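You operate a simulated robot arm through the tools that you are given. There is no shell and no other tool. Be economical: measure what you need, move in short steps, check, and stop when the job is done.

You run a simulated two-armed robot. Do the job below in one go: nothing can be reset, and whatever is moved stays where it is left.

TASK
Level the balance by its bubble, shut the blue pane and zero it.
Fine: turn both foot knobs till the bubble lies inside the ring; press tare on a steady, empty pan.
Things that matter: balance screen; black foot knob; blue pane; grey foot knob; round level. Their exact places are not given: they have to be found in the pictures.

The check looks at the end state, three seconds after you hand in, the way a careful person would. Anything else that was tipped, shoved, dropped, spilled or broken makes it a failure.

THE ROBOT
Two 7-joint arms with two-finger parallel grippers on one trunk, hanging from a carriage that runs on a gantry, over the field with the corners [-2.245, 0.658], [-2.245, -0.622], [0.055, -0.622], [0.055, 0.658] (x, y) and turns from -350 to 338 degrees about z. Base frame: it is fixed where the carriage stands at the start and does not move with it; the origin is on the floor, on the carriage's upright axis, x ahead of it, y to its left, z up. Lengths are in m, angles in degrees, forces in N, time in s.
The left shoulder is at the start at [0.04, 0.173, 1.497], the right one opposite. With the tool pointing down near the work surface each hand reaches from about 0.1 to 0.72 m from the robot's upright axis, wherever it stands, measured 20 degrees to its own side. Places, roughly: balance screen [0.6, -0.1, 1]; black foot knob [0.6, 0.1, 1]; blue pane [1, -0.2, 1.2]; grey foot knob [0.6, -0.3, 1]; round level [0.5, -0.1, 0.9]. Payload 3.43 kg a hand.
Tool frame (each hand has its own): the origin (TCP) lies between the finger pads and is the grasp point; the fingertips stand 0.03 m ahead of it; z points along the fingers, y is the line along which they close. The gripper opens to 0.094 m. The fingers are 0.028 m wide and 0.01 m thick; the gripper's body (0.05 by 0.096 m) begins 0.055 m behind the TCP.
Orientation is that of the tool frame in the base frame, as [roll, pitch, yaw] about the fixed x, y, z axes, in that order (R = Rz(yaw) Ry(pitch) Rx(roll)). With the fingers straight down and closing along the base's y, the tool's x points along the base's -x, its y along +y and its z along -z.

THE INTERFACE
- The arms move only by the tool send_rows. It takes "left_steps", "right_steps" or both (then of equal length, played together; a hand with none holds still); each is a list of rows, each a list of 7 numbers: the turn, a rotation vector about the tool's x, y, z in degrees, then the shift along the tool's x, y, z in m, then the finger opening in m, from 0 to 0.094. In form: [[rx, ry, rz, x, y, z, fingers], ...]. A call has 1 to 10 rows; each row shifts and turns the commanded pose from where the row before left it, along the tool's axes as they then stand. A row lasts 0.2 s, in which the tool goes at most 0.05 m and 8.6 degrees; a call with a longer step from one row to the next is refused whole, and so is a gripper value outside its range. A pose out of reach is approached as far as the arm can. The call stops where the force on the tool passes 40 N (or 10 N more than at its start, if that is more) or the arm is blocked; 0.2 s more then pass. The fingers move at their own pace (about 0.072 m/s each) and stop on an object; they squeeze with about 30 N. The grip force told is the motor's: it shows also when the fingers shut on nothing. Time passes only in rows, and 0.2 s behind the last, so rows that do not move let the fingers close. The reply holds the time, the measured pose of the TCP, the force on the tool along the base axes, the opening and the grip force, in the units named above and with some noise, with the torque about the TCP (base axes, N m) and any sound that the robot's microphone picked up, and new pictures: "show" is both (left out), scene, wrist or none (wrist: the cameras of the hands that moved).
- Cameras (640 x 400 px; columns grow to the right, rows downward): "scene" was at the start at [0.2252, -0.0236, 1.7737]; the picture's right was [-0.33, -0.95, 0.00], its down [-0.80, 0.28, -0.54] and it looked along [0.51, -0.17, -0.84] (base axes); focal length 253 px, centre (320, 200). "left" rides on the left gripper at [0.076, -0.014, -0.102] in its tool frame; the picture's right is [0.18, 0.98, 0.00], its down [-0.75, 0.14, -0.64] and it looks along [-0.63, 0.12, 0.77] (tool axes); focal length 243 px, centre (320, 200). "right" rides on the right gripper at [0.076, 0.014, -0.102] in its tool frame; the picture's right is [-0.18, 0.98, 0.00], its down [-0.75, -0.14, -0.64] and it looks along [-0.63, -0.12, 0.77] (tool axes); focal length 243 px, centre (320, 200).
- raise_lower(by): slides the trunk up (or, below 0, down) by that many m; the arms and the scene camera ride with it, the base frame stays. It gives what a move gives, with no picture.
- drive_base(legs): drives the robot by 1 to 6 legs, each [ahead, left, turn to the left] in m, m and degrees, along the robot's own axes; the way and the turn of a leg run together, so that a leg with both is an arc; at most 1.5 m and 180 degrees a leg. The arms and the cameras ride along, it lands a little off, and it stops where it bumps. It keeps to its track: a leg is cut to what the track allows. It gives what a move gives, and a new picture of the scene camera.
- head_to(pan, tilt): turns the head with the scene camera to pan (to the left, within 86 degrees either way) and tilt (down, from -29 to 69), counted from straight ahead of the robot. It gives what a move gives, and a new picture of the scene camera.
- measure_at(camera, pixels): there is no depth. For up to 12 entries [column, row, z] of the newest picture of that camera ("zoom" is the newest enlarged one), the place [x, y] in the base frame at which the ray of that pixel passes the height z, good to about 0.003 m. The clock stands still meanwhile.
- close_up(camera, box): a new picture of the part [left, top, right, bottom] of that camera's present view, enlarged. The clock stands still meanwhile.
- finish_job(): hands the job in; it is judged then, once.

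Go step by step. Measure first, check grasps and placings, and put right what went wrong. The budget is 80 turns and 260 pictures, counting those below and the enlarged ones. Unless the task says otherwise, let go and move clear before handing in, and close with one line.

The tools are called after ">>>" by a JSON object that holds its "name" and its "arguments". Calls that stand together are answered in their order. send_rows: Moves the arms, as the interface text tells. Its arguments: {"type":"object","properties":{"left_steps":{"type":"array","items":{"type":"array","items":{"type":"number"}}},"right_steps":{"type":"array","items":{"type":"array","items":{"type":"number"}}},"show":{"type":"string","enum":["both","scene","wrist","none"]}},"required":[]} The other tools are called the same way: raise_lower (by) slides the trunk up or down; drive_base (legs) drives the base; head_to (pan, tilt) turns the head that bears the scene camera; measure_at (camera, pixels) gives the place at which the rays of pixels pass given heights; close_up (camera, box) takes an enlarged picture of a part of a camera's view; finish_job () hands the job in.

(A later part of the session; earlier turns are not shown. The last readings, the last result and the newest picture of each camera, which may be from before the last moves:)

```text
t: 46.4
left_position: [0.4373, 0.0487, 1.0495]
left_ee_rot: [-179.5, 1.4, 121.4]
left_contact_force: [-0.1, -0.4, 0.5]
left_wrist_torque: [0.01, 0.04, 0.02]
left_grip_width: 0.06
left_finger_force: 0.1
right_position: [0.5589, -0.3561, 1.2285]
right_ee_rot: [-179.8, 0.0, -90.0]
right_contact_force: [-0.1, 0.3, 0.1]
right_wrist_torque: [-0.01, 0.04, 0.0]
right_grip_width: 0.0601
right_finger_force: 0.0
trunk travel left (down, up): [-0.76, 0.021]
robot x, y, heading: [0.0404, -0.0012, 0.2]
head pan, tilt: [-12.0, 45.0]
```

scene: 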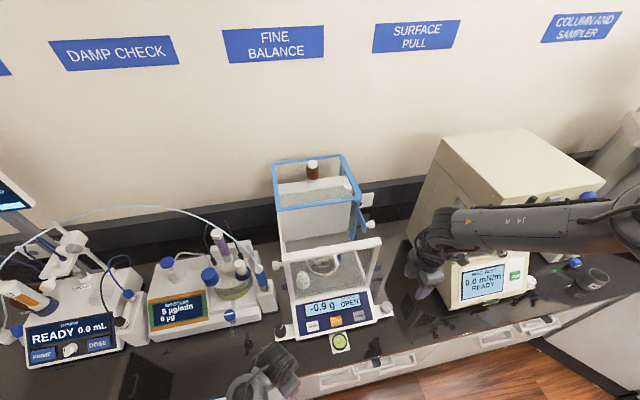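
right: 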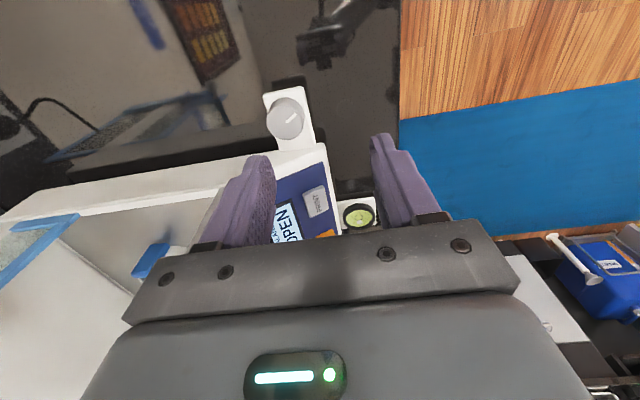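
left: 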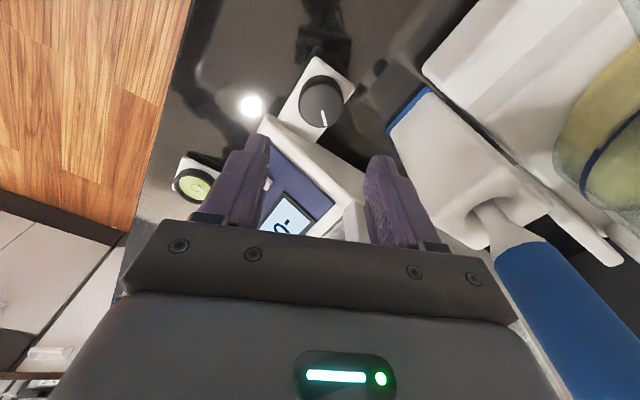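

The left hand is clear. I'll retract the right hand a little and shift the robot 0.2 m right, so the right arm can reach the grey knob comfortably.

>>> {"name": "send_rows", "arguments": {"right_steps": [[0, 0, 0, 0, 0.04, 0, 0.06], [0, 0, 0, 0, 0.04, 0, 0.06], [0, 0, 0, 0, 0.04, 0, 0.06]], "show": "none"}}

>>> {"name": "drive_base", "arguments": {"legs": [[0, -0.2, 0]]}}

>>> {"name": "send_rows", "arguments": {"right_steps": [[0, 0, 0, -0.04, 0, 0.01, 0.06], [0, 0, 0, -0.04, 0, 0.02, 0.06], [0, 0, 0, -0.04, -0.02, 0.02, 0.06], [0, 0, 0, -0.04, -0.03, 0.02, 0.06], [0, 0, 0, -0.04, -0.03, 0.02, 0.06], [0, 0, 0, -0.02, -0.03, 0.02, 0.06], [0, 0, 0, 0, -0.03, 0.02, 0.06]], "show": "both"}}

```text
t: 47.2
left_position: [0.439, 0.0488, 1.0504]
left_ee_rot: [-179.5, 1.4, 121.5]
left_contact_force: [0.0, -1.4, 0.4]
left_wrist_torque: [0.0, 0.01, 0.0]
left_grip_width: 0.0598
left_finger_force: 0.1
right_position: [0.4387, -0.359, 1.2248]
right_ee_rot: [-179.6, 0.3, -90.1]
right_contact_force: [-0.2, -0.2, 1.2]
right_wrist_torque: [0.0, 0.04, 0.0]
right_grip_width: 0.06
right_finger_force: 0.0
trunk travel left (down, up): [-0.76, 0.021]
robot x, y, heading: [0.033, 0.0021, 0.4]
head pan, tilt: [-12.0, 45.0]
```

```text
t: 48.8
left_position: [0.4385, -0.1513, 1.0491]
left_ee_rot: [-179.5, 1.4, 121.3]
left_contact_force: [0.5, 0.3, 0.9]
left_wrist_torque: [0.02, 0.01, -0.02]
left_grip_width: 0.0599
left_finger_force: 0.2
right_position: [0.4382, -0.5589, 1.2258]
right_ee_rot: [-179.7, 0.1, -90.2]
right_contact_force: [0.1, -1.0, 0.7]
right_wrist_torque: [-0.01, 0.0, 0.01]
right_grip_width: 0.0599
right_finger_force: 0.1
trunk travel left (down, up): [-0.76, 0.021]
robot x, y, heading: [0.038, -0.1979, 0.0]
head pan, tilt: [-12.0, 45.0]
```

scene: 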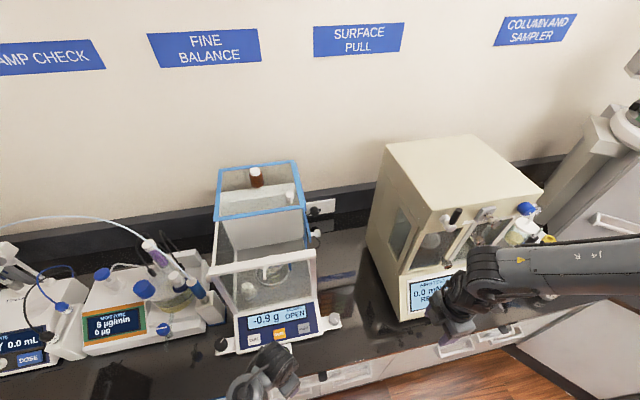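

```text
refused: row 4 steps farther than a row can; nothing moved
```

A row was too long, so nothing moved; I'll resend it in smaller steps.

>>> {"name": "send_rows", "arguments": {"right_steps": [[0, 0, 0, -0.04, 0, 0.01, 0.06], [0, 0, 0, -0.04, 0, 0.02, 0.06], [0, 0, 0, -0.04, -0.015, 0.02, 0.06], [0, 0, 0, -0.035, -0.025, 0.02, 0.06], [0, 0, 0, -0.035, -0.025, 0.02, 0.06], [0, 0, 0, -0.028, -0.03, 0.02, 0.06], [0, 0, 0, 0, -0.035, 0.02, 0.06], [0, 0, 0, 0, -0.032, 0, 0.06]], "left_steps": [[0, 0, -8, 0, 0, 0, 0.06], [0, 0, -8, 0, 0, 0, 0.06], [0, 0, -8, 0, 0, 0, 0.06], [0, 0, 0, 0, 0, 0, 0.06], [0, 0, 0, 0, 0, 0, 0.06], [0, 0, 0, 0, 0, 0, 0.06], [0, 0, 0, 0, 0, 0, 0.06], [0, 0, 0, 0, 0, 0, 0.06]], "show": "both"}}

```text
t: 50.6
left_position: [0.4388, -0.1521, 1.0491]
left_ee_rot: [-179.0, 1.0, 145.2]
left_contact_force: [0.4, 0.7, 0.7]
left_wrist_torque: [-0.04, 0.0, 0.0]
left_grip_width: 0.0601
left_finger_force: 0.0
right_position: [0.5193, -0.4646, 1.2489]
right_ee_rot: [-179.6, 0.2, -90.1]
right_contact_force: [0.0, -1.1, -0.1]
right_wrist_torque: [0.01, 0.02, 0.03]
right_grip_width: 0.06
right_finger_force: 0.1
right hand out of reach, approached as far as the arm can: row 3, 4, 5, 6, 7, 8
trunk travel left (down, up): [-0.76, 0.021]
robot x, y, heading: [0.0386, -0.2001, -0.3]
head pan, tilt: [-12.0, 45.0]
```

scene: 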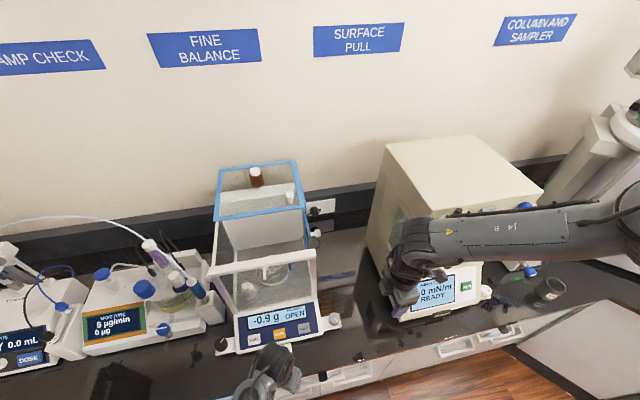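
right: 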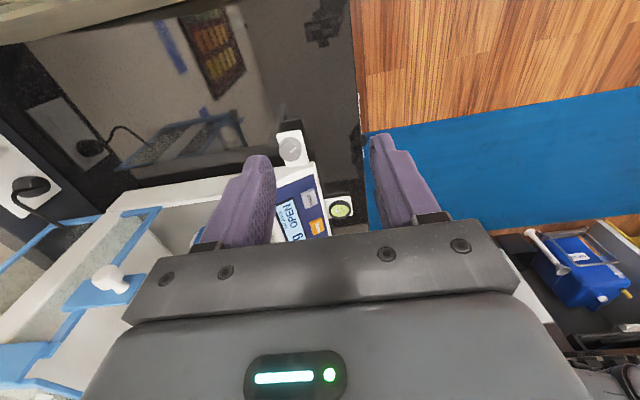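
left: 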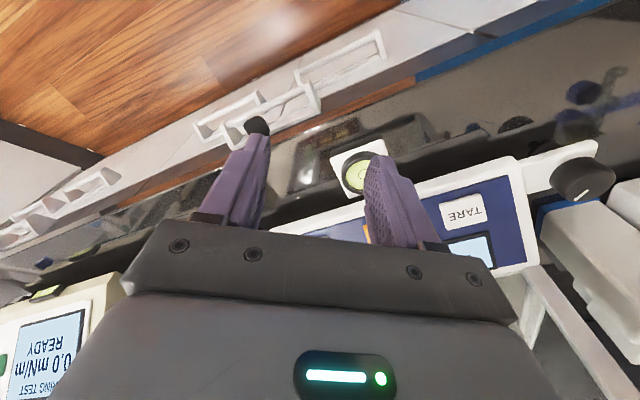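

In this posture the right arm can't take that yaw, but the left arm's motions are proven. I'll tuck the right arm back, shift the robot another 0.2 m right and use the left hand on the grey knob.

>>> {"name": "send_rows", "arguments": {"right_steps": [[0, 0, 0, 0, 0.04, -0.02, 0.06], [0, 0, 8, 0.02, 0.03, -0.02, 0.06], [0, 0, 8, 0, 0, -0.03, 0.06], [0, 0, 8, 0, 0, -0.03, 0.06], [0, 0, 8, 0, 0, 0, 0.06], [0, 0, 8, 0, 0, 0, 0.06], [0, 0, 8, 0, 0, 0, 0.06]], "left_steps": [[0, 0, 8, 0, 0, 0, 0.06], [0, 0, 8, 0, 0, 0, 0.06], [0, 0, 8, 0, 0, 0, 0.06], [0, 0, 8, 0, 0, 0, 0.06], [0, 0, 8, 0, 0, 0, 0.06], [0, 0, 8, 0, 0, 0, 0.06], [0, 0, 7, 0, 0, 0, 0.06]], "show": "scene"}}

>>> {"name": "drive_base", "arguments": {"legs": [[0, -0.19, 0]]}}

```text
t: 52.2
left_position: [0.4395, -0.152, 1.0504]
left_ee_rot: [179.7, 1.3, 90.1]
left_contact_force: [-0.1, 0.4, 0.1]
left_wrist_torque: [-0.03, -0.04, -0.02]
left_grip_width: 0.0601
left_finger_force: 0.1
right_position: [0.45, -0.4853, 1.3491]
right_ee_rot: [-179.9, 0.3, -138.2]
right_contact_force: [0.2, 0.5, 0.4]
right_wrist_torque: [0.02, -0.03, 0.02]
right_grip_width: 0.0598
right_finger_force: 0.1
trunk travel left (down, up): [-0.76, 0.021]
robot x, y, heading: [0.0373, -0.1979, -0.2]
head pan, tilt: [-12.0, 45.0]
```

scene: 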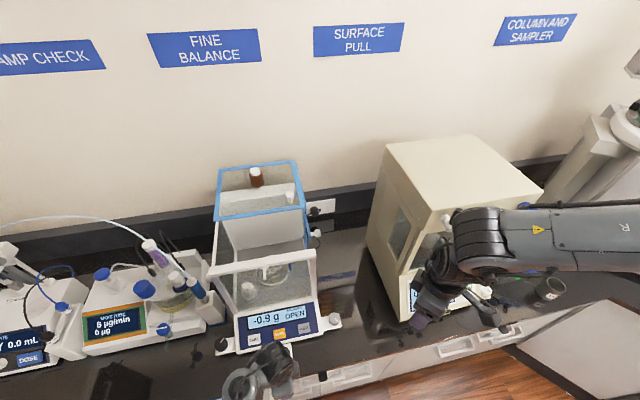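

```text
t: 53.8
left_position: [0.4383, -0.343, 1.0494]
left_ee_rot: [179.7, 1.4, 90.1]
left_contact_force: [0.7, 0.6, -0.3]
left_wrist_torque: [0.0, -0.02, 0.03]
left_grip_width: 0.0598
left_finger_force: 0.0
right_position: [0.4493, -0.6772, 1.3494]
right_ee_rot: [-179.8, 0.2, -138.3]
right_contact_force: [0.1, -0.5, 0.0]
right_wrist_torque: [0.0, -0.03, 0.01]
right_grip_width: 0.06
right_finger_force: 0.0
trunk travel left (down, up): [-0.76, 0.021]
robot x, y, heading: [0.0353, -0.3891, -0.5]
head pan, tilt: [-12.0, 45.0]
```

scene: 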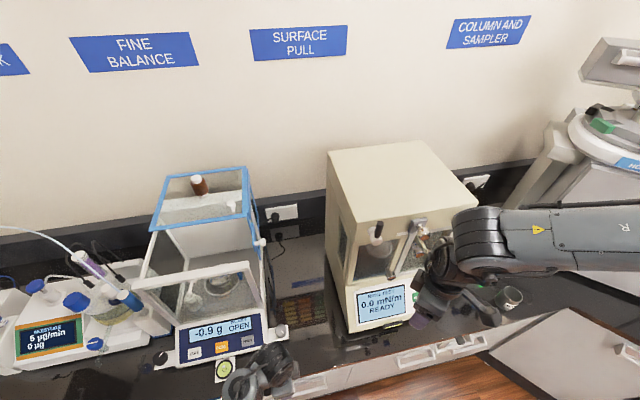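

The level and grey knob are now both visible at scene (221,369) and (281,332). I'll move the left hand over the grey knob and bring the trunk down to the height that worked for the black one.

>>> {"name": "send_rows", "arguments": {"left_steps": [[0, 0, 0, 0, 0, -0.04, 0.06], [0, 0, 0, 0.003, 0.04, -0.02, 0.06], [0, 0, 0, 0, 0.04, -0.02, 0.06], [0, 0, 0, 0, 0.04, 0, 0.06], [0, 0, 0, 0, 0.042, 0, 0.06]], "show": "none"}}

>>> {"name": "raise_lower", "arguments": {"by": -0.1}}

>>> {"name": "send_rows", "arguments": {"left_steps": [[0, 0, 0, 0, 0, 0, 0.06]], "show": "both"}}

>>> {"name": "close_up", "arguments": {"camera": "left", "box": [230, 70, 430, 250]}}

>>> {"name": "close_up", "arguments": {"camera": "scene", "box": [160, 270, 320, 390]}}

```text
t: 55.0
left_position: [0.6024, -0.3354, 1.1297]
left_ee_rot: [179.7, 1.4, 90.1]
left_contact_force: [-0.8, -0.1, 1.2]
left_wrist_torque: [0.04, -0.02, -0.02]
left_grip_width: 0.0599
left_finger_force: 0.1
right_position: [0.4482, -0.6768, 1.3491]
right_ee_rot: [-179.9, 0.2, -138.3]
right_contact_force: [1.1, 0.8, 0.2]
right_wrist_torque: [0.02, -0.01, 0.01]
right_grip_width: 0.06
right_finger_force: 0.1
trunk travel left (down, up): [-0.76, 0.021]
robot x, y, heading: [0.0367, -0.3891, -0.1]
head pan, tilt: [-12.0, 45.0]
```

```text
t: 56.3
left_position: [0.6006, -0.3364, 1.0295]
left_ee_rot: [179.8, 1.4, 90.1]
left_contact_force: [0.7, 0.5, -0.2]
left_wrist_torque: [0.01, -0.02, 0.0]
left_grip_width: 0.0598
left_finger_force: 0.1
right_position: [0.4485, -0.677, 1.249]
right_ee_rot: [180.0, 0.3, -138.3]
right_contact_force: [0.8, -0.5, 0.7]
right_wrist_torque: [-0.03, -0.02, -0.02]
right_grip_width: 0.0598
right_finger_force: 0.1
trunk travel left (down, up): [-0.66, 0.121]
robot x, y, heading: [0.0369, -0.3911, 0.0]
head pan, tilt: [-12.0, 45.0]
```

```text
t: 56.7
left_position: [0.6012, -0.3375, 1.0292]
left_ee_rot: [179.7, 1.4, 90.1]
left_contact_force: [0.9, -0.9, -0.2]
left_wrist_torque: [0.0, -0.02, -0.01]
left_grip_width: 0.0602
left_finger_force: 0.1
right_position: [0.4477, -0.677, 1.2487]
right_ee_rot: [-179.9, 0.3, -138.4]
right_contact_force: [-0.1, -0.5, -0.5]
right_wrist_torque: [-0.02, 0.0, -0.03]
right_grip_width: 0.06
right_finger_force: 0.0
trunk travel left (down, up): [-0.66, 0.121]
robot x, y, heading: [0.0369, -0.3873, 0.0]
head pan, tilt: [-12.0, 45.0]
```

scene: 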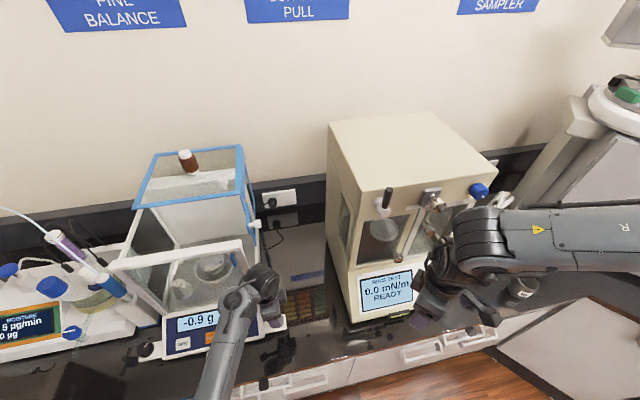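
left: 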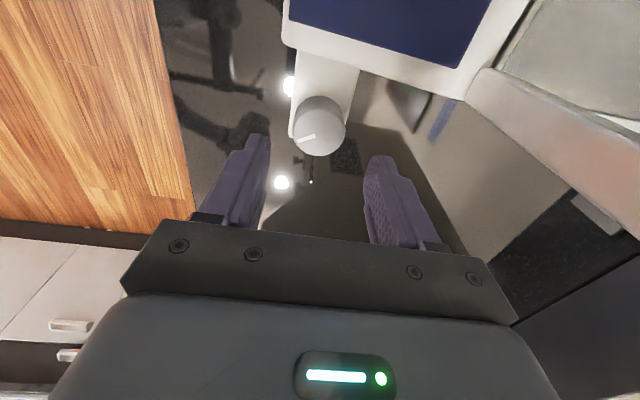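

```text
2.22 times, centred on (330, 160) of left
```

zoom: 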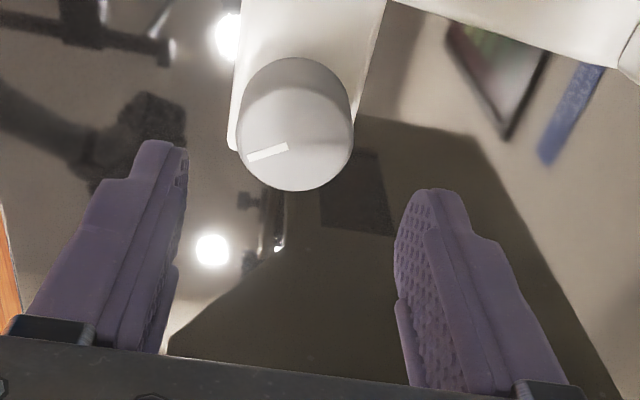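

```text
3.33 times, centred on (240, 330) of scene
```

zoom: 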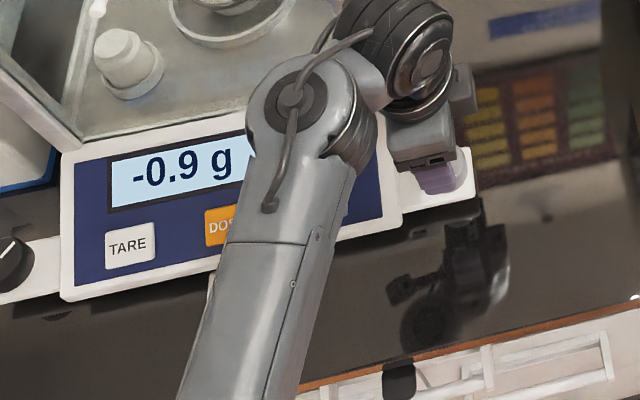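

The grey knob shows at left (319,137). Measuring it before descending.

>>> {"name": "measure_at", "arguments": {"camera": "left", "pixels": [[319, 138, 0.955], [319, 138, 0.945], [296, 132, 0.955], [346, 132, 0.955]]}}

```text
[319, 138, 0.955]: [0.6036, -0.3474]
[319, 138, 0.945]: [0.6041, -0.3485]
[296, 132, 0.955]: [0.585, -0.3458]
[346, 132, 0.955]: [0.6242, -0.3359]
```

Grey is centred near (0.603,−0.342). Descending to z≈0.964 and gripping.

>>> {"name": "send_rows", "arguments": {"left_steps": [[0, 0, 0, -0.004, 0.002, 0.03, 0.06], [0, 0, 0, 0, 0, 0.025, 0.06], [0, 0, 0, 0, 0, 0.01, 0.06], [0, 0, 0, 0, 0, 0, 0.03], [0, 0, 0, 0, 0, 0, 0.03]], "show": "wrist"}}

>>> {"name": "close_up", "arguments": {"camera": "left", "box": [230, 70, 430, 250]}}

```text
t: 57.9
left_position: [0.6011, -0.3427, 0.9644]
left_ee_rot: [179.9, 1.4, 90.1]
left_contact_force: [-22.4, 0.8, 27.9]
left_wrist_torque: [0.42, 1.42, 0.18]
left_grip_width: 0.0432
left_finger_force: 11.8
right_position: [0.4467, -0.6771, 1.2493]
right_ee_rot: [180.0, 0.3, -138.3]
right_contact_force: [0.2, -0.1, -0.1]
right_wrist_torque: [0.02, -0.02, 0.04]
right_grip_width: 0.0603
right_finger_force: 0.1
trunk travel left (down, up): [-0.66, 0.121]
robot x, y, heading: [0.0374, -0.391, -0.4]
head pan, tilt: [-12.0, 45.0]
```

left: 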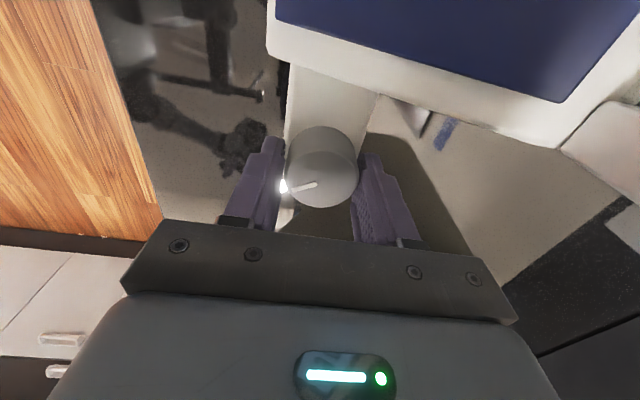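

```text
2.22 times, centred on (330, 160) of left
```

zoom: 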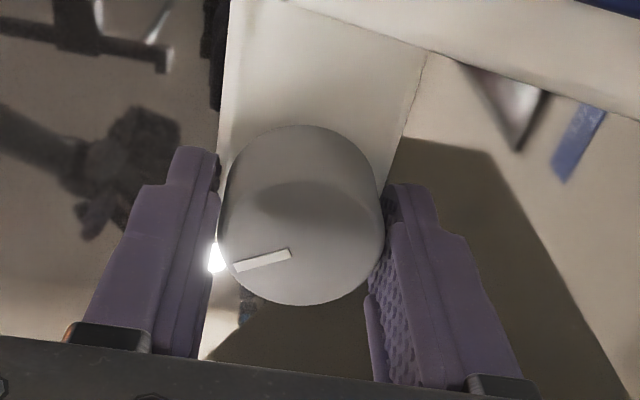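

Grip stopped at 0.043 with 28 N upward, so the tips are catching the ear. I'll open, rise 8 mm and regrip.

>>> {"name": "send_rows", "arguments": {"left_steps": [[0, 0, 0, 0, 0, 0, 0.06], [0, 0, 0, 0, 0, -0.008, 0.06], [0, 0, 0, 0, 0, 0, 0.03], [0, 0, 0, 0, 0, 0, 0.03], [0, 0, 0, 0, 0, 0, 0.03]], "show": "wrist"}}

>>> {"name": "close_up", "arguments": {"camera": "left", "box": [230, 70, 430, 250]}}

```text
t: 59.1
left_position: [0.6003, -0.3424, 0.9711]
left_ee_rot: [179.9, 1.4, 90.1]
left_contact_force: [-9.2, 0.5, 1.0]
left_wrist_torque: [-0.13, 0.44, 0.02]
left_grip_width: 0.0393
left_finger_force: 44.5
right_position: [0.4472, -0.6761, 1.2479]
right_ee_rot: [-180.0, 0.3, -138.3]
right_contact_force: [-0.7, 1.0, 0.1]
right_wrist_torque: [0.02, 0.0, 0.02]
right_grip_width: 0.0599
right_finger_force: 0.1
trunk travel left (down, up): [-0.66, 0.121]
robot x, y, heading: [0.0361, -0.3923, -0.5]
head pan, tilt: [-12.0, 45.0]
```

left: 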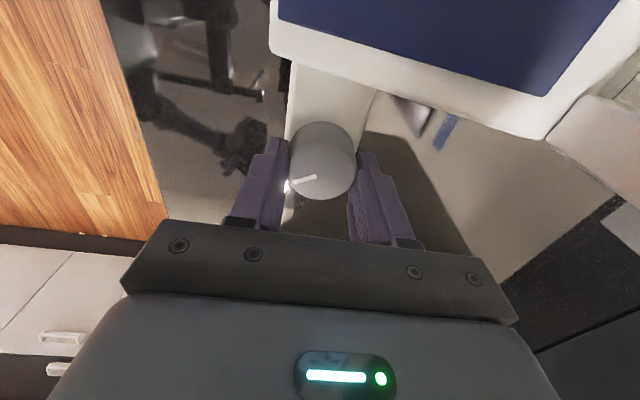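

```text
2.22 times, centred on (330, 160) of left
```

zoom: 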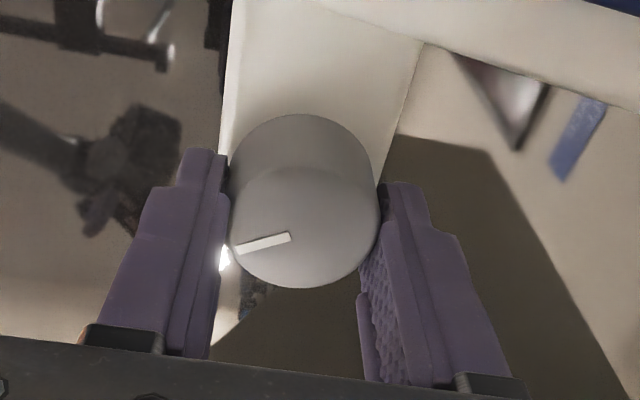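

Clean grip at 0.039. By symmetry, clockwise should raise this foot. I'll turn 32° clockwise, open, swing back, then turn 64° more.

>>> {"name": "send_rows", "arguments": {"left_steps": [[0, 0, 8, 0, 0, 0, 0.03], [0, 0, 8, 0, 0, 0, 0.03], [0, 0, 8, 0, 0, 0, 0.03], [0, 0, 8, 0, 0, 0, 0.03], [0, 0, 0, 0, 0, 0, 0.03]], "show": "both"}}

>>> {"name": "send_rows", "arguments": {"left_steps": [[0, 0, 0, 0, 0, 0, 0.048], [0, 0, -8, 0, 0, 0, 0.048], [0, 0, -8, 0, 0, 0, 0.048], [0, 0, -8, 0, 0, 0, 0.048], [0, 0, -8, 0, 0, 0, 0.048], [0, 0, -8, 0, 0, 0, 0.048], [0, 0, -8, 0, 0, 0, 0.048], [0, 0, -8, 0, 0, 0, 0.048], [0, 0, -8, 0, 0, 0, 0.03], [0, 0, 0, 0, 0, 0, 0.03]], "show": "wrist"}}

```text
t: 60.3
left_position: [0.5989, -0.3408, 0.972]
left_ee_rot: [179.2, 1.0, 57.9]
left_contact_force: [-31.0, 4.4, 24.7]
left_wrist_torque: [0.98, 1.69, 0.1]
left_grip_width: 0.0392
left_finger_force: 44.5
right_position: [0.4443, -0.676, 1.2469]
right_ee_rot: [179.9, 0.2, -138.3]
right_contact_force: [0.2, 0.4, 0.1]
right_wrist_torque: [0.01, 0.05, -0.03]
right_grip_width: 0.0602
right_finger_force: 0.0
trunk travel left (down, up): [-0.66, 0.121]
robot x, y, heading: [0.0382, -0.3933, -0.0]
head pan, tilt: [-12.0, 45.0]
```

scene: 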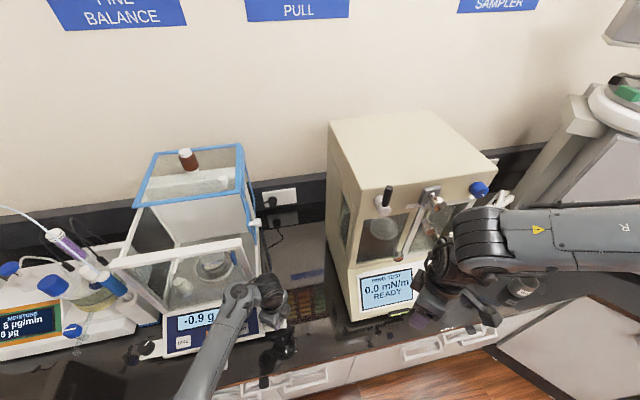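
left: 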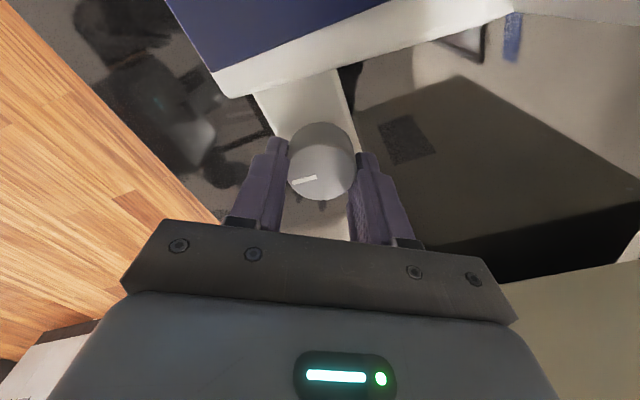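

```text
t: 62.5
left_position: [0.6033, -0.3423, 0.9724]
left_ee_rot: [-179.4, 1.4, 122.2]
left_contact_force: [-2.7, -1.0, -3.2]
left_wrist_torque: [0.32, -0.92, -0.03]
left_grip_width: 0.0395
left_finger_force: 45.2
right_position: [0.4486, -0.6772, 1.2488]
right_ee_rot: [-179.8, 0.3, -138.3]
right_contact_force: [0.0, -0.2, 1.3]
right_wrist_torque: [-0.03, -0.01, 0.0]
right_grip_width: 0.06
right_finger_force: 0.0
trunk travel left (down, up): [-0.66, 0.121]
robot x, y, heading: [0.0351, -0.3928, -0.4]
head pan, tilt: [-12.0, 45.0]
```

left: 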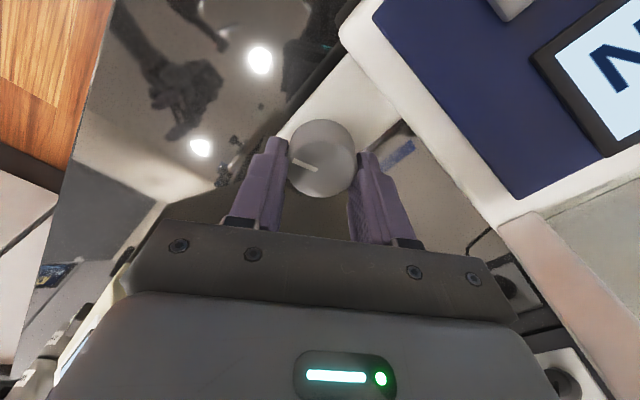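

The grip at yaw 122 is clean. Turning 56° clockwise this time, since there was some load near yaw 58, then releasing, lifting and looking.

>>> {"name": "send_rows", "arguments": {"left_steps": [[0, 0, 8, 0, 0, 0, 0.03], [0, 0, 8, 0, 0, 0, 0.03], [0, 0, 8, 0, 0, 0, 0.03], [0, 0, 8, 0, 0, 0, 0.03], [0, 0, 8, 0, 0, 0, 0.03], [0, 0, 8, 0, 0, 0, 0.03], [0, 0, 8, 0, 0, 0, 0.03], [0, 0, 0, 0, 0, 0, 0.06], [0, 0, 0, 0, 0, 0, 0.06]], "show": "none"}}

>>> {"name": "send_rows", "arguments": {"left_steps": [[0, 0, -8, 0, 0, -0.03, 0.06], [0, 0, -8, 0, 0, -0.02, 0.06], [0, 0, -8, 0, 0, 0, 0.06]], "show": "none"}}

>>> {"name": "head_to", "arguments": {"pan": 10, "tilt": 55}}

```text
t: 63.8
left_position: [0.6004, -0.3423, 0.9723]
left_ee_rot: [179.8, 1.4, 82.1]
left_contact_force: [-15.9, 3.2, 17.7]
left_wrist_torque: [-0.19, 1.7, 0.07]
left_grip_width: 0.0395
left_finger_force: 44.9
right_position: [0.4456, -0.6757, 1.248]
right_ee_rot: [-180.0, 0.3, -138.2]
right_contact_force: [0.0, 1.2, 0.3]
right_wrist_torque: [-0.04, -0.02, 0.0]
right_grip_width: 0.0599
right_finger_force: 0.0
trunk travel left (down, up): [-0.66, 0.121]
robot x, y, heading: [0.0381, -0.3917, -0.1]
head pan, tilt: [-12.0, 45.0]
stopped in row 6 (left hand): the force on the tool passed its limit at 43 N (the readings are from after the stop); the commanded pose is now the measured one
```

```text
t: 64.6
left_position: [0.6016, -0.342, 1.0252]
left_ee_rot: [-179.8, 1.4, 106.4]
left_contact_force: [0.0, -0.1, -0.6]
left_wrist_torque: [0.02, -0.01, -0.02]
left_grip_width: 0.0598
left_finger_force: 0.0
right_position: [0.4477, -0.677, 1.2477]
right_ee_rot: [-179.9, 0.2, -138.3]
right_contact_force: [0.3, 0.4, 0.4]
right_wrist_torque: [-0.01, 0.01, -0.02]
right_grip_width: 0.0601
right_finger_force: 0.0
trunk travel left (down, up): [-0.66, 0.121]
robot x, y, heading: [0.0374, -0.3905, -0.3]
head pan, tilt: [-12.0, 45.0]
```

```text
t: 65.4
left_position: [0.6018, -0.3415, 1.0258]
left_ee_rot: [-179.8, 1.5, 106.2]
left_contact_force: [0.8, 0.6, -0.2]
left_wrist_torque: [0.0, 0.0, 0.01]
left_grip_width: 0.0603
left_finger_force: 0.1
right_position: [0.4482, -0.6769, 1.2486]
right_ee_rot: [-179.9, 0.3, -138.3]
right_contact_force: [0.0, -0.8, 0.1]
right_wrist_torque: [-0.03, -0.03, 0.0]
right_grip_width: 0.06
right_finger_force: 0.1
trunk travel left (down, up): [-0.66, 0.121]
robot x, y, heading: [0.0341, -0.3905, -0.2]
head pan, tilt: [10.0, 55.0]
```

scene: 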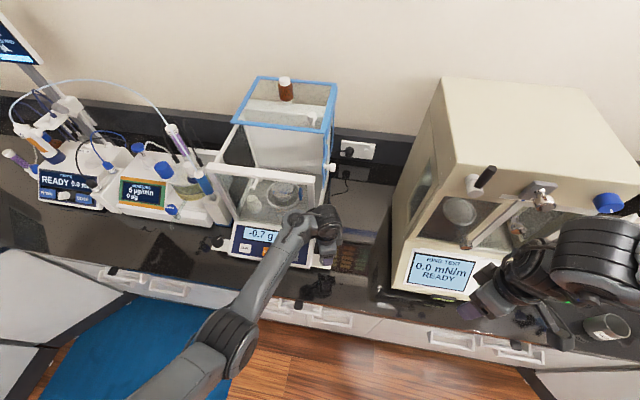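

The turn stopped at about 40°, so about 72° in total on grey, and my forearm hides the level. I'll raise the trunk and retract the left hand to see the bubble.

>>> {"name": "raise_lower", "arguments": {"by": 0.1}}

>>> {"name": "send_rows", "arguments": {"left_steps": [[0, 0, 8, 0, 0, 0.03, 0.06], [0, 0, 8, 0, 0, 0.03, 0.06], [0, 0, 0, 0, -0.04, 0, 0.06], [0, 0, 0, 0, -0.04, 0, 0.06], [0, 0, 0, 0, -0.04, 0, 0.06], [0, 0, 0, 0, -0.04, 0, 0.06]], "show": "scene"}}

>>> {"name": "close_up", "arguments": {"camera": "scene", "box": [190, 210, 350, 310]}}

```text
t: 66.8
left_position: [0.6014, -0.3411, 1.1239]
left_ee_rot: [-179.7, 1.5, 106.2]
left_contact_force: [-0.2, 0.4, 0.6]
left_wrist_torque: [0.01, 0.02, -0.03]
left_grip_width: 0.06
left_finger_force: 0.2
right_position: [0.4479, -0.6755, 1.3493]
right_ee_rot: [-180.0, 0.4, -138.3]
right_contact_force: [0.2, 1.3, 0.0]
right_wrist_torque: [0.02, -0.01, 0.01]
right_grip_width: 0.0599
right_finger_force: 0.0
trunk travel left (down, up): [-0.76, 0.021]
robot x, y, heading: [0.0375, -0.3916, -0.1]
head pan, tilt: [10.0, 55.0]
```

```text
t: 68.2
left_position: [0.4421, -0.3419, 1.0644]
left_ee_rot: [179.8, 1.4, 90.3]
left_contact_force: [-0.1, 0.0, 0.2]
left_wrist_torque: [-0.01, 0.01, 0.04]
left_grip_width: 0.0598
left_finger_force: 0.1
right_position: [0.4488, -0.6765, 1.3491]
right_ee_rot: [-179.9, 0.4, -138.2]
right_contact_force: [-0.3, -0.1, 0.5]
right_wrist_torque: [0.0, 0.0, 0.0]
right_grip_width: 0.06
right_finger_force: 0.0
trunk travel left (down, up): [-0.76, 0.021]
robot x, y, heading: [0.0344, -0.3881, -0.2]
head pan, tilt: [10.0, 55.0]
```

scene: 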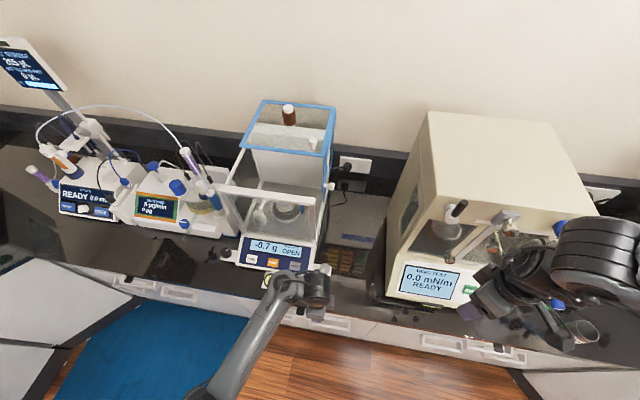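

```text
4.00 times, centred on (270, 260) of scene
```

zoom: 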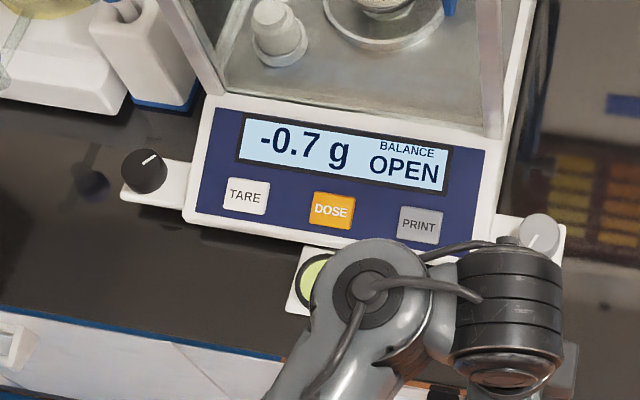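

The wrist still covers half the level. I'll shift the hand a bit further back and to the right.

>>> {"name": "send_rows", "arguments": {"left_steps": [[0, 0, 0, -0.035, -0.03, 0, 0.06], [0, 0, 0, -0.035, -0.03, 0, 0.06]], "show": "scene"}}

>>> {"name": "close_up", "arguments": {"camera": "scene", "box": [240, 255, 304, 295]}}

```text
t: 68.8
left_position: [0.3815, -0.4167, 1.0654]
left_ee_rot: [179.7, 1.6, 90.3]
left_contact_force: [0.4, -1.2, -0.5]
left_wrist_torque: [-0.01, -0.02, 0.02]
left_grip_width: 0.06
left_finger_force: 0.0
right_position: [0.4477, -0.6769, 1.3488]
right_ee_rot: [-179.9, 0.4, -138.3]
right_contact_force: [-0.3, -0.3, 0.3]
right_wrist_torque: [-0.01, -0.02, -0.05]
right_grip_width: 0.06
right_finger_force: 0.1
trunk travel left (down, up): [-0.76, 0.021]
robot x, y, heading: [0.0345, -0.3882, -0.0]
head pan, tilt: [10.0, 55.0]
```

scene: 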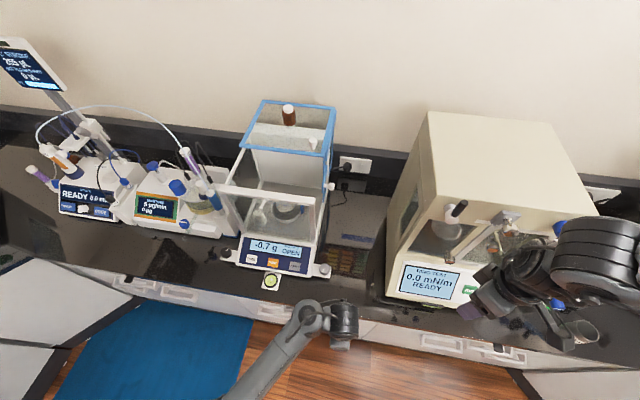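

```text
10.00 times, centred on (272, 275) of scene
```

zoom: 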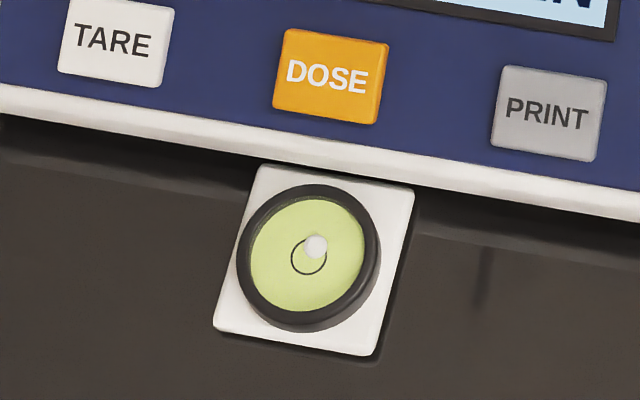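

From above, the bubble (315,246) now sits just off the ring centre (309,257), mainly toward +x. That calls for clockwise turns of both, mostly black. I'll return to the black-knob station and look again from the other side to cancel parallax.

>>> {"name": "drive_base", "arguments": {"legs": [[0, 0.25, 0]]}}

>>> {"name": "head_to", "arguments": {"pan": 0, "tilt": 69}}

```text
t: 70.6
left_position: [0.3832, -0.1698, 1.0659]
left_ee_rot: [179.8, 1.4, 90.1]
left_contact_force: [-0.1, 0.2, 0.3]
left_wrist_torque: [-0.02, 0.0, 0.0]
left_grip_width: 0.0602
left_finger_force: 0.1
right_position: [0.4491, -0.43, 1.3486]
right_ee_rot: [-179.9, 0.3, -138.5]
right_contact_force: [-0.3, 0.0, 1.0]
right_wrist_torque: [-0.03, 0.0, 0.01]
right_grip_width: 0.0601
right_finger_force: 0.1
trunk travel left (down, up): [-0.76, 0.021]
robot x, y, heading: [0.0406, -0.1419, -0.4]
head pan, tilt: [10.0, 55.0]
```

scene: 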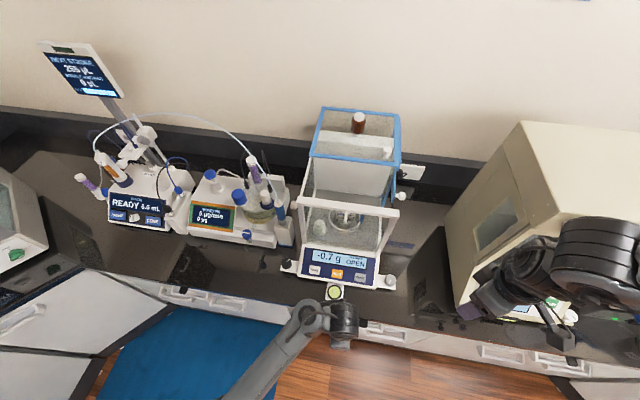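

```text
t: 71.3
left_position: [0.3833, -0.1713, 1.0652]
left_ee_rot: [179.7, 1.5, 90.1]
left_contact_force: [-0.6, 0.0, 0.1]
left_wrist_torque: [0.0, 0.02, -0.02]
left_grip_width: 0.0599
left_finger_force: 0.0
right_position: [0.4486, -0.4311, 1.3499]
right_ee_rot: [-179.8, 0.3, -138.4]
right_contact_force: [-0.5, 0.3, 0.6]
right_wrist_torque: [-0.04, 0.02, -0.01]
right_grip_width: 0.0599
right_finger_force: 0.0
trunk travel left (down, up): [-0.76, 0.021]
robot x, y, heading: [0.0394, -0.1388, -0.2]
head pan, tilt: [0.0, 68.8]
```

scene: 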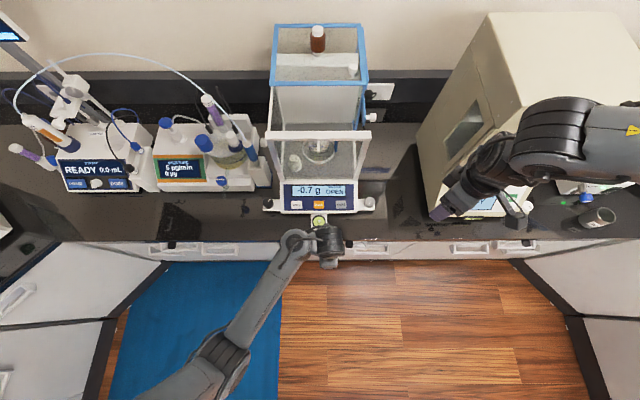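

>>> {"name": "close_up", "arguments": {"camera": "scene", "box": [296, 204, 344, 234]}}

```text
13.33 times, centred on (320, 219) of scene
```

zoom: 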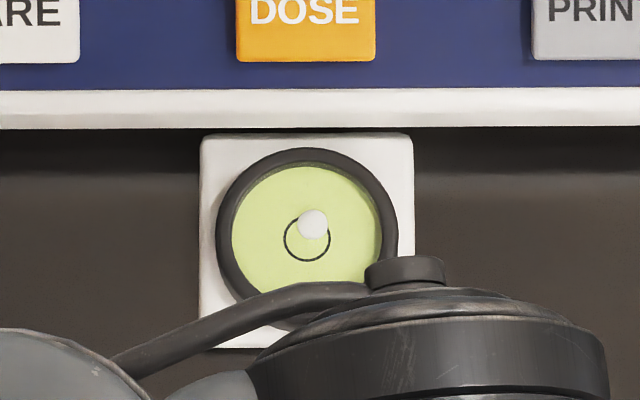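

Clear top view: ring centre (307,239) radius 23, bubble (313,224). A clockwise turn of about 54° on black alone should put it well inside. Moving back to the black knob.

>>> {"name": "drive_base", "arguments": {"legs": [[0, 0.14, 0]]}}

>>> {"name": "send_rows", "arguments": {"left_steps": [[0, 0, 0, 0.01, 0.02, -0.03, 0.06], [0, 0, 0, 0.015, 0.035, -0.03, 0.06], [0, 0, 0, 0.015, 0.04, 0, 0.06], [0, 0, 0, 0.015, 0.04, 0, 0.06], [0, 0, 0, 0.015, 0.04, 0, 0.06], [0, 0, 0, 0.015, 0.04, 0, 0.06]], "show": "none"}}

>>> {"name": "raise_lower", "arguments": {"by": -0.1}}

>>> {"name": "send_rows", "arguments": {"left_steps": [[0, 0, 0, 0, 0, 0, 0.06]], "show": "wrist"}}

```text
t: 72.7
left_position: [0.3833, -0.0301, 1.064]
left_ee_rot: [179.8, 1.5, 90.1]
left_contact_force: [-0.5, -0.2, -1.0]
left_wrist_torque: [-0.02, 0.01, -0.04]
left_grip_width: 0.06
left_finger_force: 0.1
right_position: [0.4503, -0.2897, 1.3494]
right_ee_rot: [-179.9, 0.3, -138.4]
right_contact_force: [0.2, -0.3, -0.9]
right_wrist_torque: [-0.01, -0.02, 0.03]
right_grip_width: 0.0602
right_finger_force: 0.0
trunk travel left (down, up): [-0.76, 0.021]
robot x, y, heading: [0.0373, -0.0006, -0.2]
head pan, tilt: [0.0, 68.8]
```

scene: 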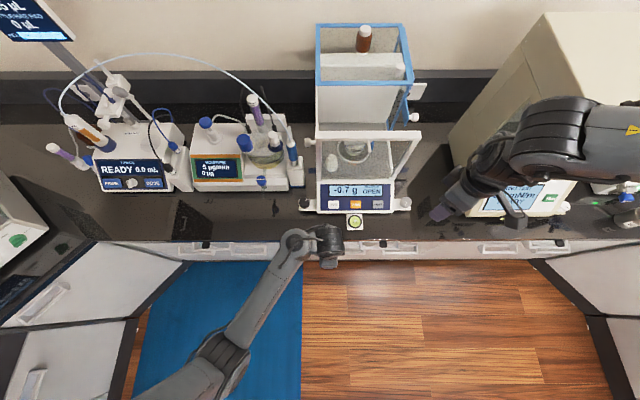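

```text
t: 74.1
left_position: [0.5976, 0.0555, 1.1243]
left_ee_rot: [179.7, 1.5, 90.1]
left_contact_force: [0.1, -0.1, 0.1]
left_wrist_torque: [0.01, -0.01, -0.03]
left_grip_width: 0.0598
left_finger_force: 0.0
right_position: [0.451, -0.2902, 1.3485]
right_ee_rot: [-179.9, 0.3, -138.5]
right_contact_force: [0.4, -0.1, 0.3]
right_wrist_torque: [0.01, 0.01, 0.0]
right_grip_width: 0.0596
right_finger_force: 0.1
trunk travel left (down, up): [-0.76, 0.021]
robot x, y, heading: [0.0394, -0.0032, -0.5]
head pan, tilt: [0.0, 68.8]
```

```text
t: 75.4
left_position: [0.5973, 0.0562, 1.0236]
left_ee_rot: [179.7, 1.5, 90.2]
left_contact_force: [-0.1, -0.1, 0.3]
left_wrist_torque: [-0.01, -0.01, 0.01]
left_grip_width: 0.0598
left_finger_force: 0.1
right_position: [0.4501, -0.2892, 1.2482]
right_ee_rot: [-179.9, 0.3, -138.4]
right_contact_force: [0.1, 0.4, 0.8]
right_wrist_torque: [0.03, -0.01, 0.02]
right_grip_width: 0.0598
right_finger_force: 0.1
trunk travel left (down, up): [-0.66, 0.121]
robot x, y, heading: [0.0366, -0.0023, -0.2]
head pan, tilt: [0.0, 68.8]
```

```text
t: 75.8
left_position: [0.5964, 0.0555, 1.0245]
left_ee_rot: [179.8, 1.5, 90.2]
left_contact_force: [0.1, -0.5, -0.2]
left_wrist_torque: [-0.02, 0.02, -0.03]
left_grip_width: 0.0602
left_finger_force: 0.1
right_position: [0.4482, -0.2893, 1.2486]
right_ee_rot: [-179.9, 0.3, -138.4]
right_contact_force: [-0.4, -1.0, 0.6]
right_wrist_torque: [-0.02, -0.01, 0.06]
right_grip_width: 0.0602
right_finger_force: 0.0
trunk travel left (down, up): [-0.66, 0.121]
robot x, y, heading: [0.0363, 0.0009, -0.2]
head pan, tilt: [0.0, 68.8]
```

left: 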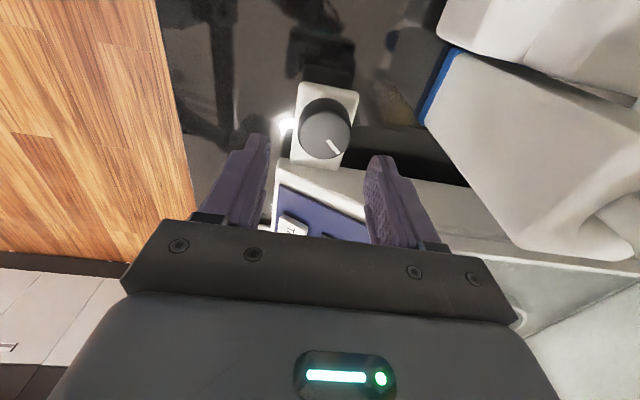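

Over the black knob again. Descending, pre-rotating to yaw ≈114, gripping, then turning clockwise 54°.

>>> {"name": "send_rows", "arguments": {"left_steps": [[0, 0, 0, 0, 0.005, 0.03, 0.06], [0, 0, 0, 0, 0, 0.027, 0.06], [0, 0, -8, 0, 0, 0, 0.052], [0, 0, -8, 0, 0, 0, 0.05], [0, 0, -8, 0, 0, 0, 0.05], [0, 0, 0, 0, 0, 0, 0.03], [0, 0, 0, 0, 0, 0, 0.03], [0, 0, 0, 0, 0, 0, 0.03]], "show": "none"}}

>>> {"name": "send_rows", "arguments": {"left_steps": [[0, 0, 7.7, 0, 0, 0, 0.03], [0, 0, 7.7, 0, 0, 0, 0.03], [0, 0, 7.7, 0, 0, 0, 0.03], [0, 0, 7.7, 0, 0, 0, 0.03], [0, 0, 7.7, 0, 0, 0, 0.03], [0, 0, 7.7, 0, 0, 0, 0.03], [0, 0, 7.7, 0, 0, 0, 0.03], [0, 0, 0, 0, 0, 0, 0.03]], "show": "both"}}

>>> {"name": "close_up", "arguments": {"camera": "scene", "box": [320, 180, 400, 240]}}

```text
t: 77.6
left_position: [0.6004, 0.0539, 0.9666]
left_ee_rot: [-179.6, 1.4, 114.1]
left_contact_force: [-8.3, -1.4, 5.4]
left_wrist_torque: [0.37, -0.64, -0.03]
left_grip_width: 0.0399
left_finger_force: 45.1
right_position: [0.4486, -0.2895, 1.2486]
right_ee_rot: [-179.9, 0.2, -138.4]
right_contact_force: [0.2, 0.7, 0.9]
right_wrist_torque: [-0.02, -0.02, 0.0]
right_grip_width: 0.0599
right_finger_force: 0.0
trunk travel left (down, up): [-0.66, 0.121]
robot x, y, heading: [0.0384, -0.0012, -0.1]
head pan, tilt: [0.0, 68.8]
```

```text
t: 79.4
left_position: [0.5995, 0.0547, 0.9666]
left_ee_rot: [179.1, 1.2, 60.0]
left_contact_force: [-20.1, 1.8, 21.1]
left_wrist_torque: [0.26, 1.49, 0.02]
left_grip_width: 0.0403
left_finger_force: 45.0
right_position: [0.4475, -0.2895, 1.2478]
right_ee_rot: [-180.0, 0.3, -138.4]
right_contact_force: [0.4, -0.4, -0.4]
right_wrist_torque: [0.0, -0.01, 0.01]
right_grip_width: 0.0601
right_finger_force: 0.1
trunk travel left (down, up): [-0.66, 0.121]
robot x, y, heading: [0.038, -0.004, -0.1]
head pan, tilt: [0.0, 68.8]
```

scene: 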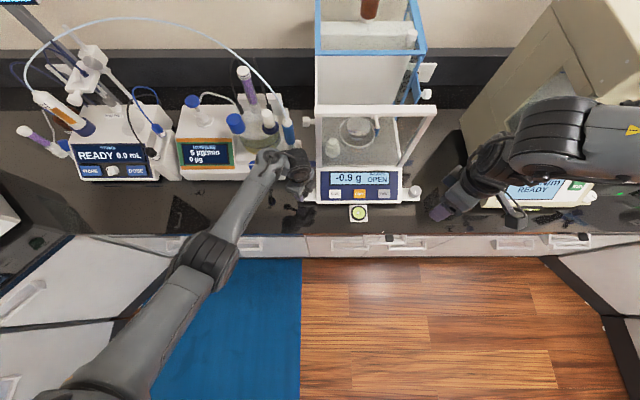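
left: 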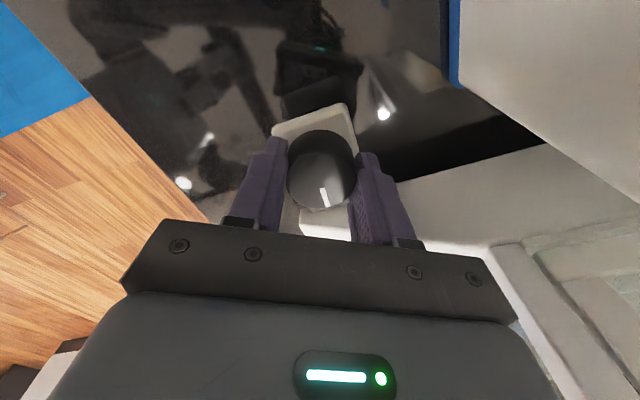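

```text
6.67 times, centred on (360, 210) of scene
```

zoom: 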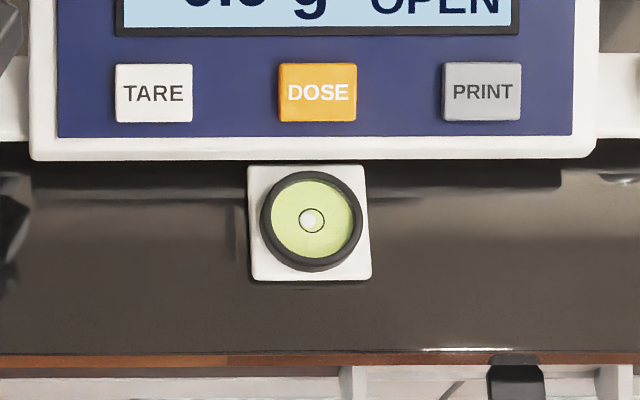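

The bubble is inside the ring. I'll open without twisting, lift with the trunk, retract and re-check.

>>> {"name": "send_rows", "arguments": {"left_steps": [[0, 0, 0, 0, 0, 0, 0.06], [0, 0, 0, 0, 0, 0, 0.06], [0, 0, 0, 0, 0, -0.03, 0.06]], "show": "none"}}

>>> {"name": "raise_lower", "arguments": {"by": 0.1}}

>>> {"name": "send_rows", "arguments": {"left_steps": [[0, 0, -8, 0, 0, 0, 0.06], [0, 0, -8, 0, 0, 0, 0.06], [0, 0, -8, 0, 0, 0.02, 0.06], [0, 0, -6, 0, -0.04, 0, 0.06], [0, 0, 0, 0, -0.045, 0, 0.06], [0, 0, 0, 0, -0.045, 0, 0.06], [0, 0, 0, 0, -0.045, 0, 0.06]], "show": "scene"}}

>>> {"name": "close_up", "arguments": {"camera": "scene", "box": [330, 204, 378, 234]}}

```text
t: 80.2
left_position: [0.6024, 0.0565, 0.9974]
left_ee_rot: [179.2, 1.0, 60.2]
left_contact_force: [0.2, -0.1, 1.0]
left_wrist_torque: [0.02, 0.01, -0.01]
left_grip_width: 0.06
left_finger_force: 0.1
right_position: [0.4494, -0.2906, 1.2492]
right_ee_rot: [-179.8, 0.3, -138.4]
right_contact_force: [0.2, -0.1, -0.2]
right_wrist_torque: [-0.03, 0.0, 0.02]
right_grip_width: 0.0601
right_finger_force: 0.0
trunk travel left (down, up): [-0.66, 0.121]
robot x, y, heading: [0.0391, -0.0002, -0.1]
head pan, tilt: [0.0, 68.8]
```

```text
t: 81.5
left_position: [0.6018, 0.0558, 1.0987]
left_ee_rot: [179.3, 1.1, 60.2]
left_contact_force: [0.7, 0.3, -0.1]
left_wrist_torque: [0.0, -0.02, 0.05]
left_grip_width: 0.06
left_finger_force: 0.0
right_position: [0.4495, -0.2907, 1.349]
right_ee_rot: [-180.0, 0.3, -138.4]
right_contact_force: [0.6, -0.7, 0.3]
right_wrist_torque: [-0.01, 0.0, -0.01]
right_grip_width: 0.0599
right_finger_force: 0.0
trunk travel left (down, up): [-0.76, 0.021]
robot x, y, heading: [0.0407, 0.0022, -0.1]
head pan, tilt: [0.0, 68.8]
```

```text
t: 83.1
left_position: [0.4261, 0.0604, 1.0774]
left_ee_rot: [179.8, 1.5, 90.4]
left_contact_force: [0.7, -0.3, -0.5]
left_wrist_torque: [0.01, 0.0, 0.01]
left_grip_width: 0.06
left_finger_force: 0.1
right_position: [0.4496, -0.2888, 1.3494]
right_ee_rot: [-179.9, 0.2, -138.3]
right_contact_force: [0.7, -0.2, 0.4]
right_wrist_torque: [0.02, 0.02, 0.02]
right_grip_width: 0.0599
right_finger_force: 0.1
trunk travel left (down, up): [-0.76, 0.021]
robot x, y, heading: [0.0402, -0.0044, -0.1]
head pan, tilt: [0.0, 68.8]
```

scene: 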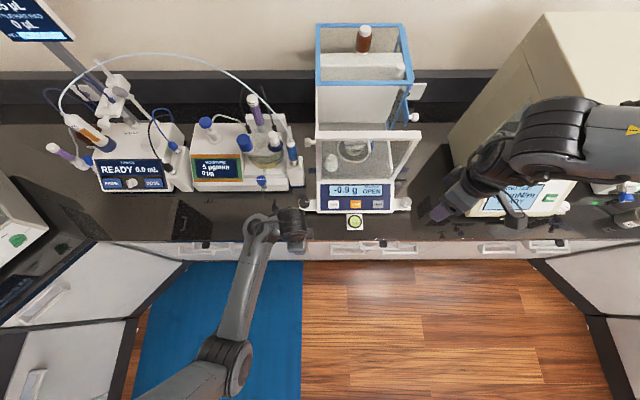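

```text
13.33 times, centred on (354, 219) of scene
```

zoom: 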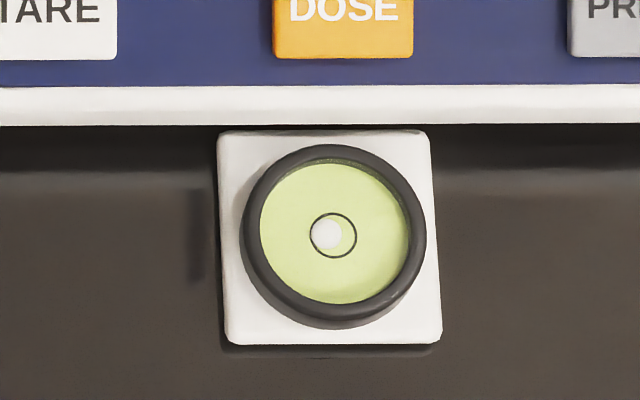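

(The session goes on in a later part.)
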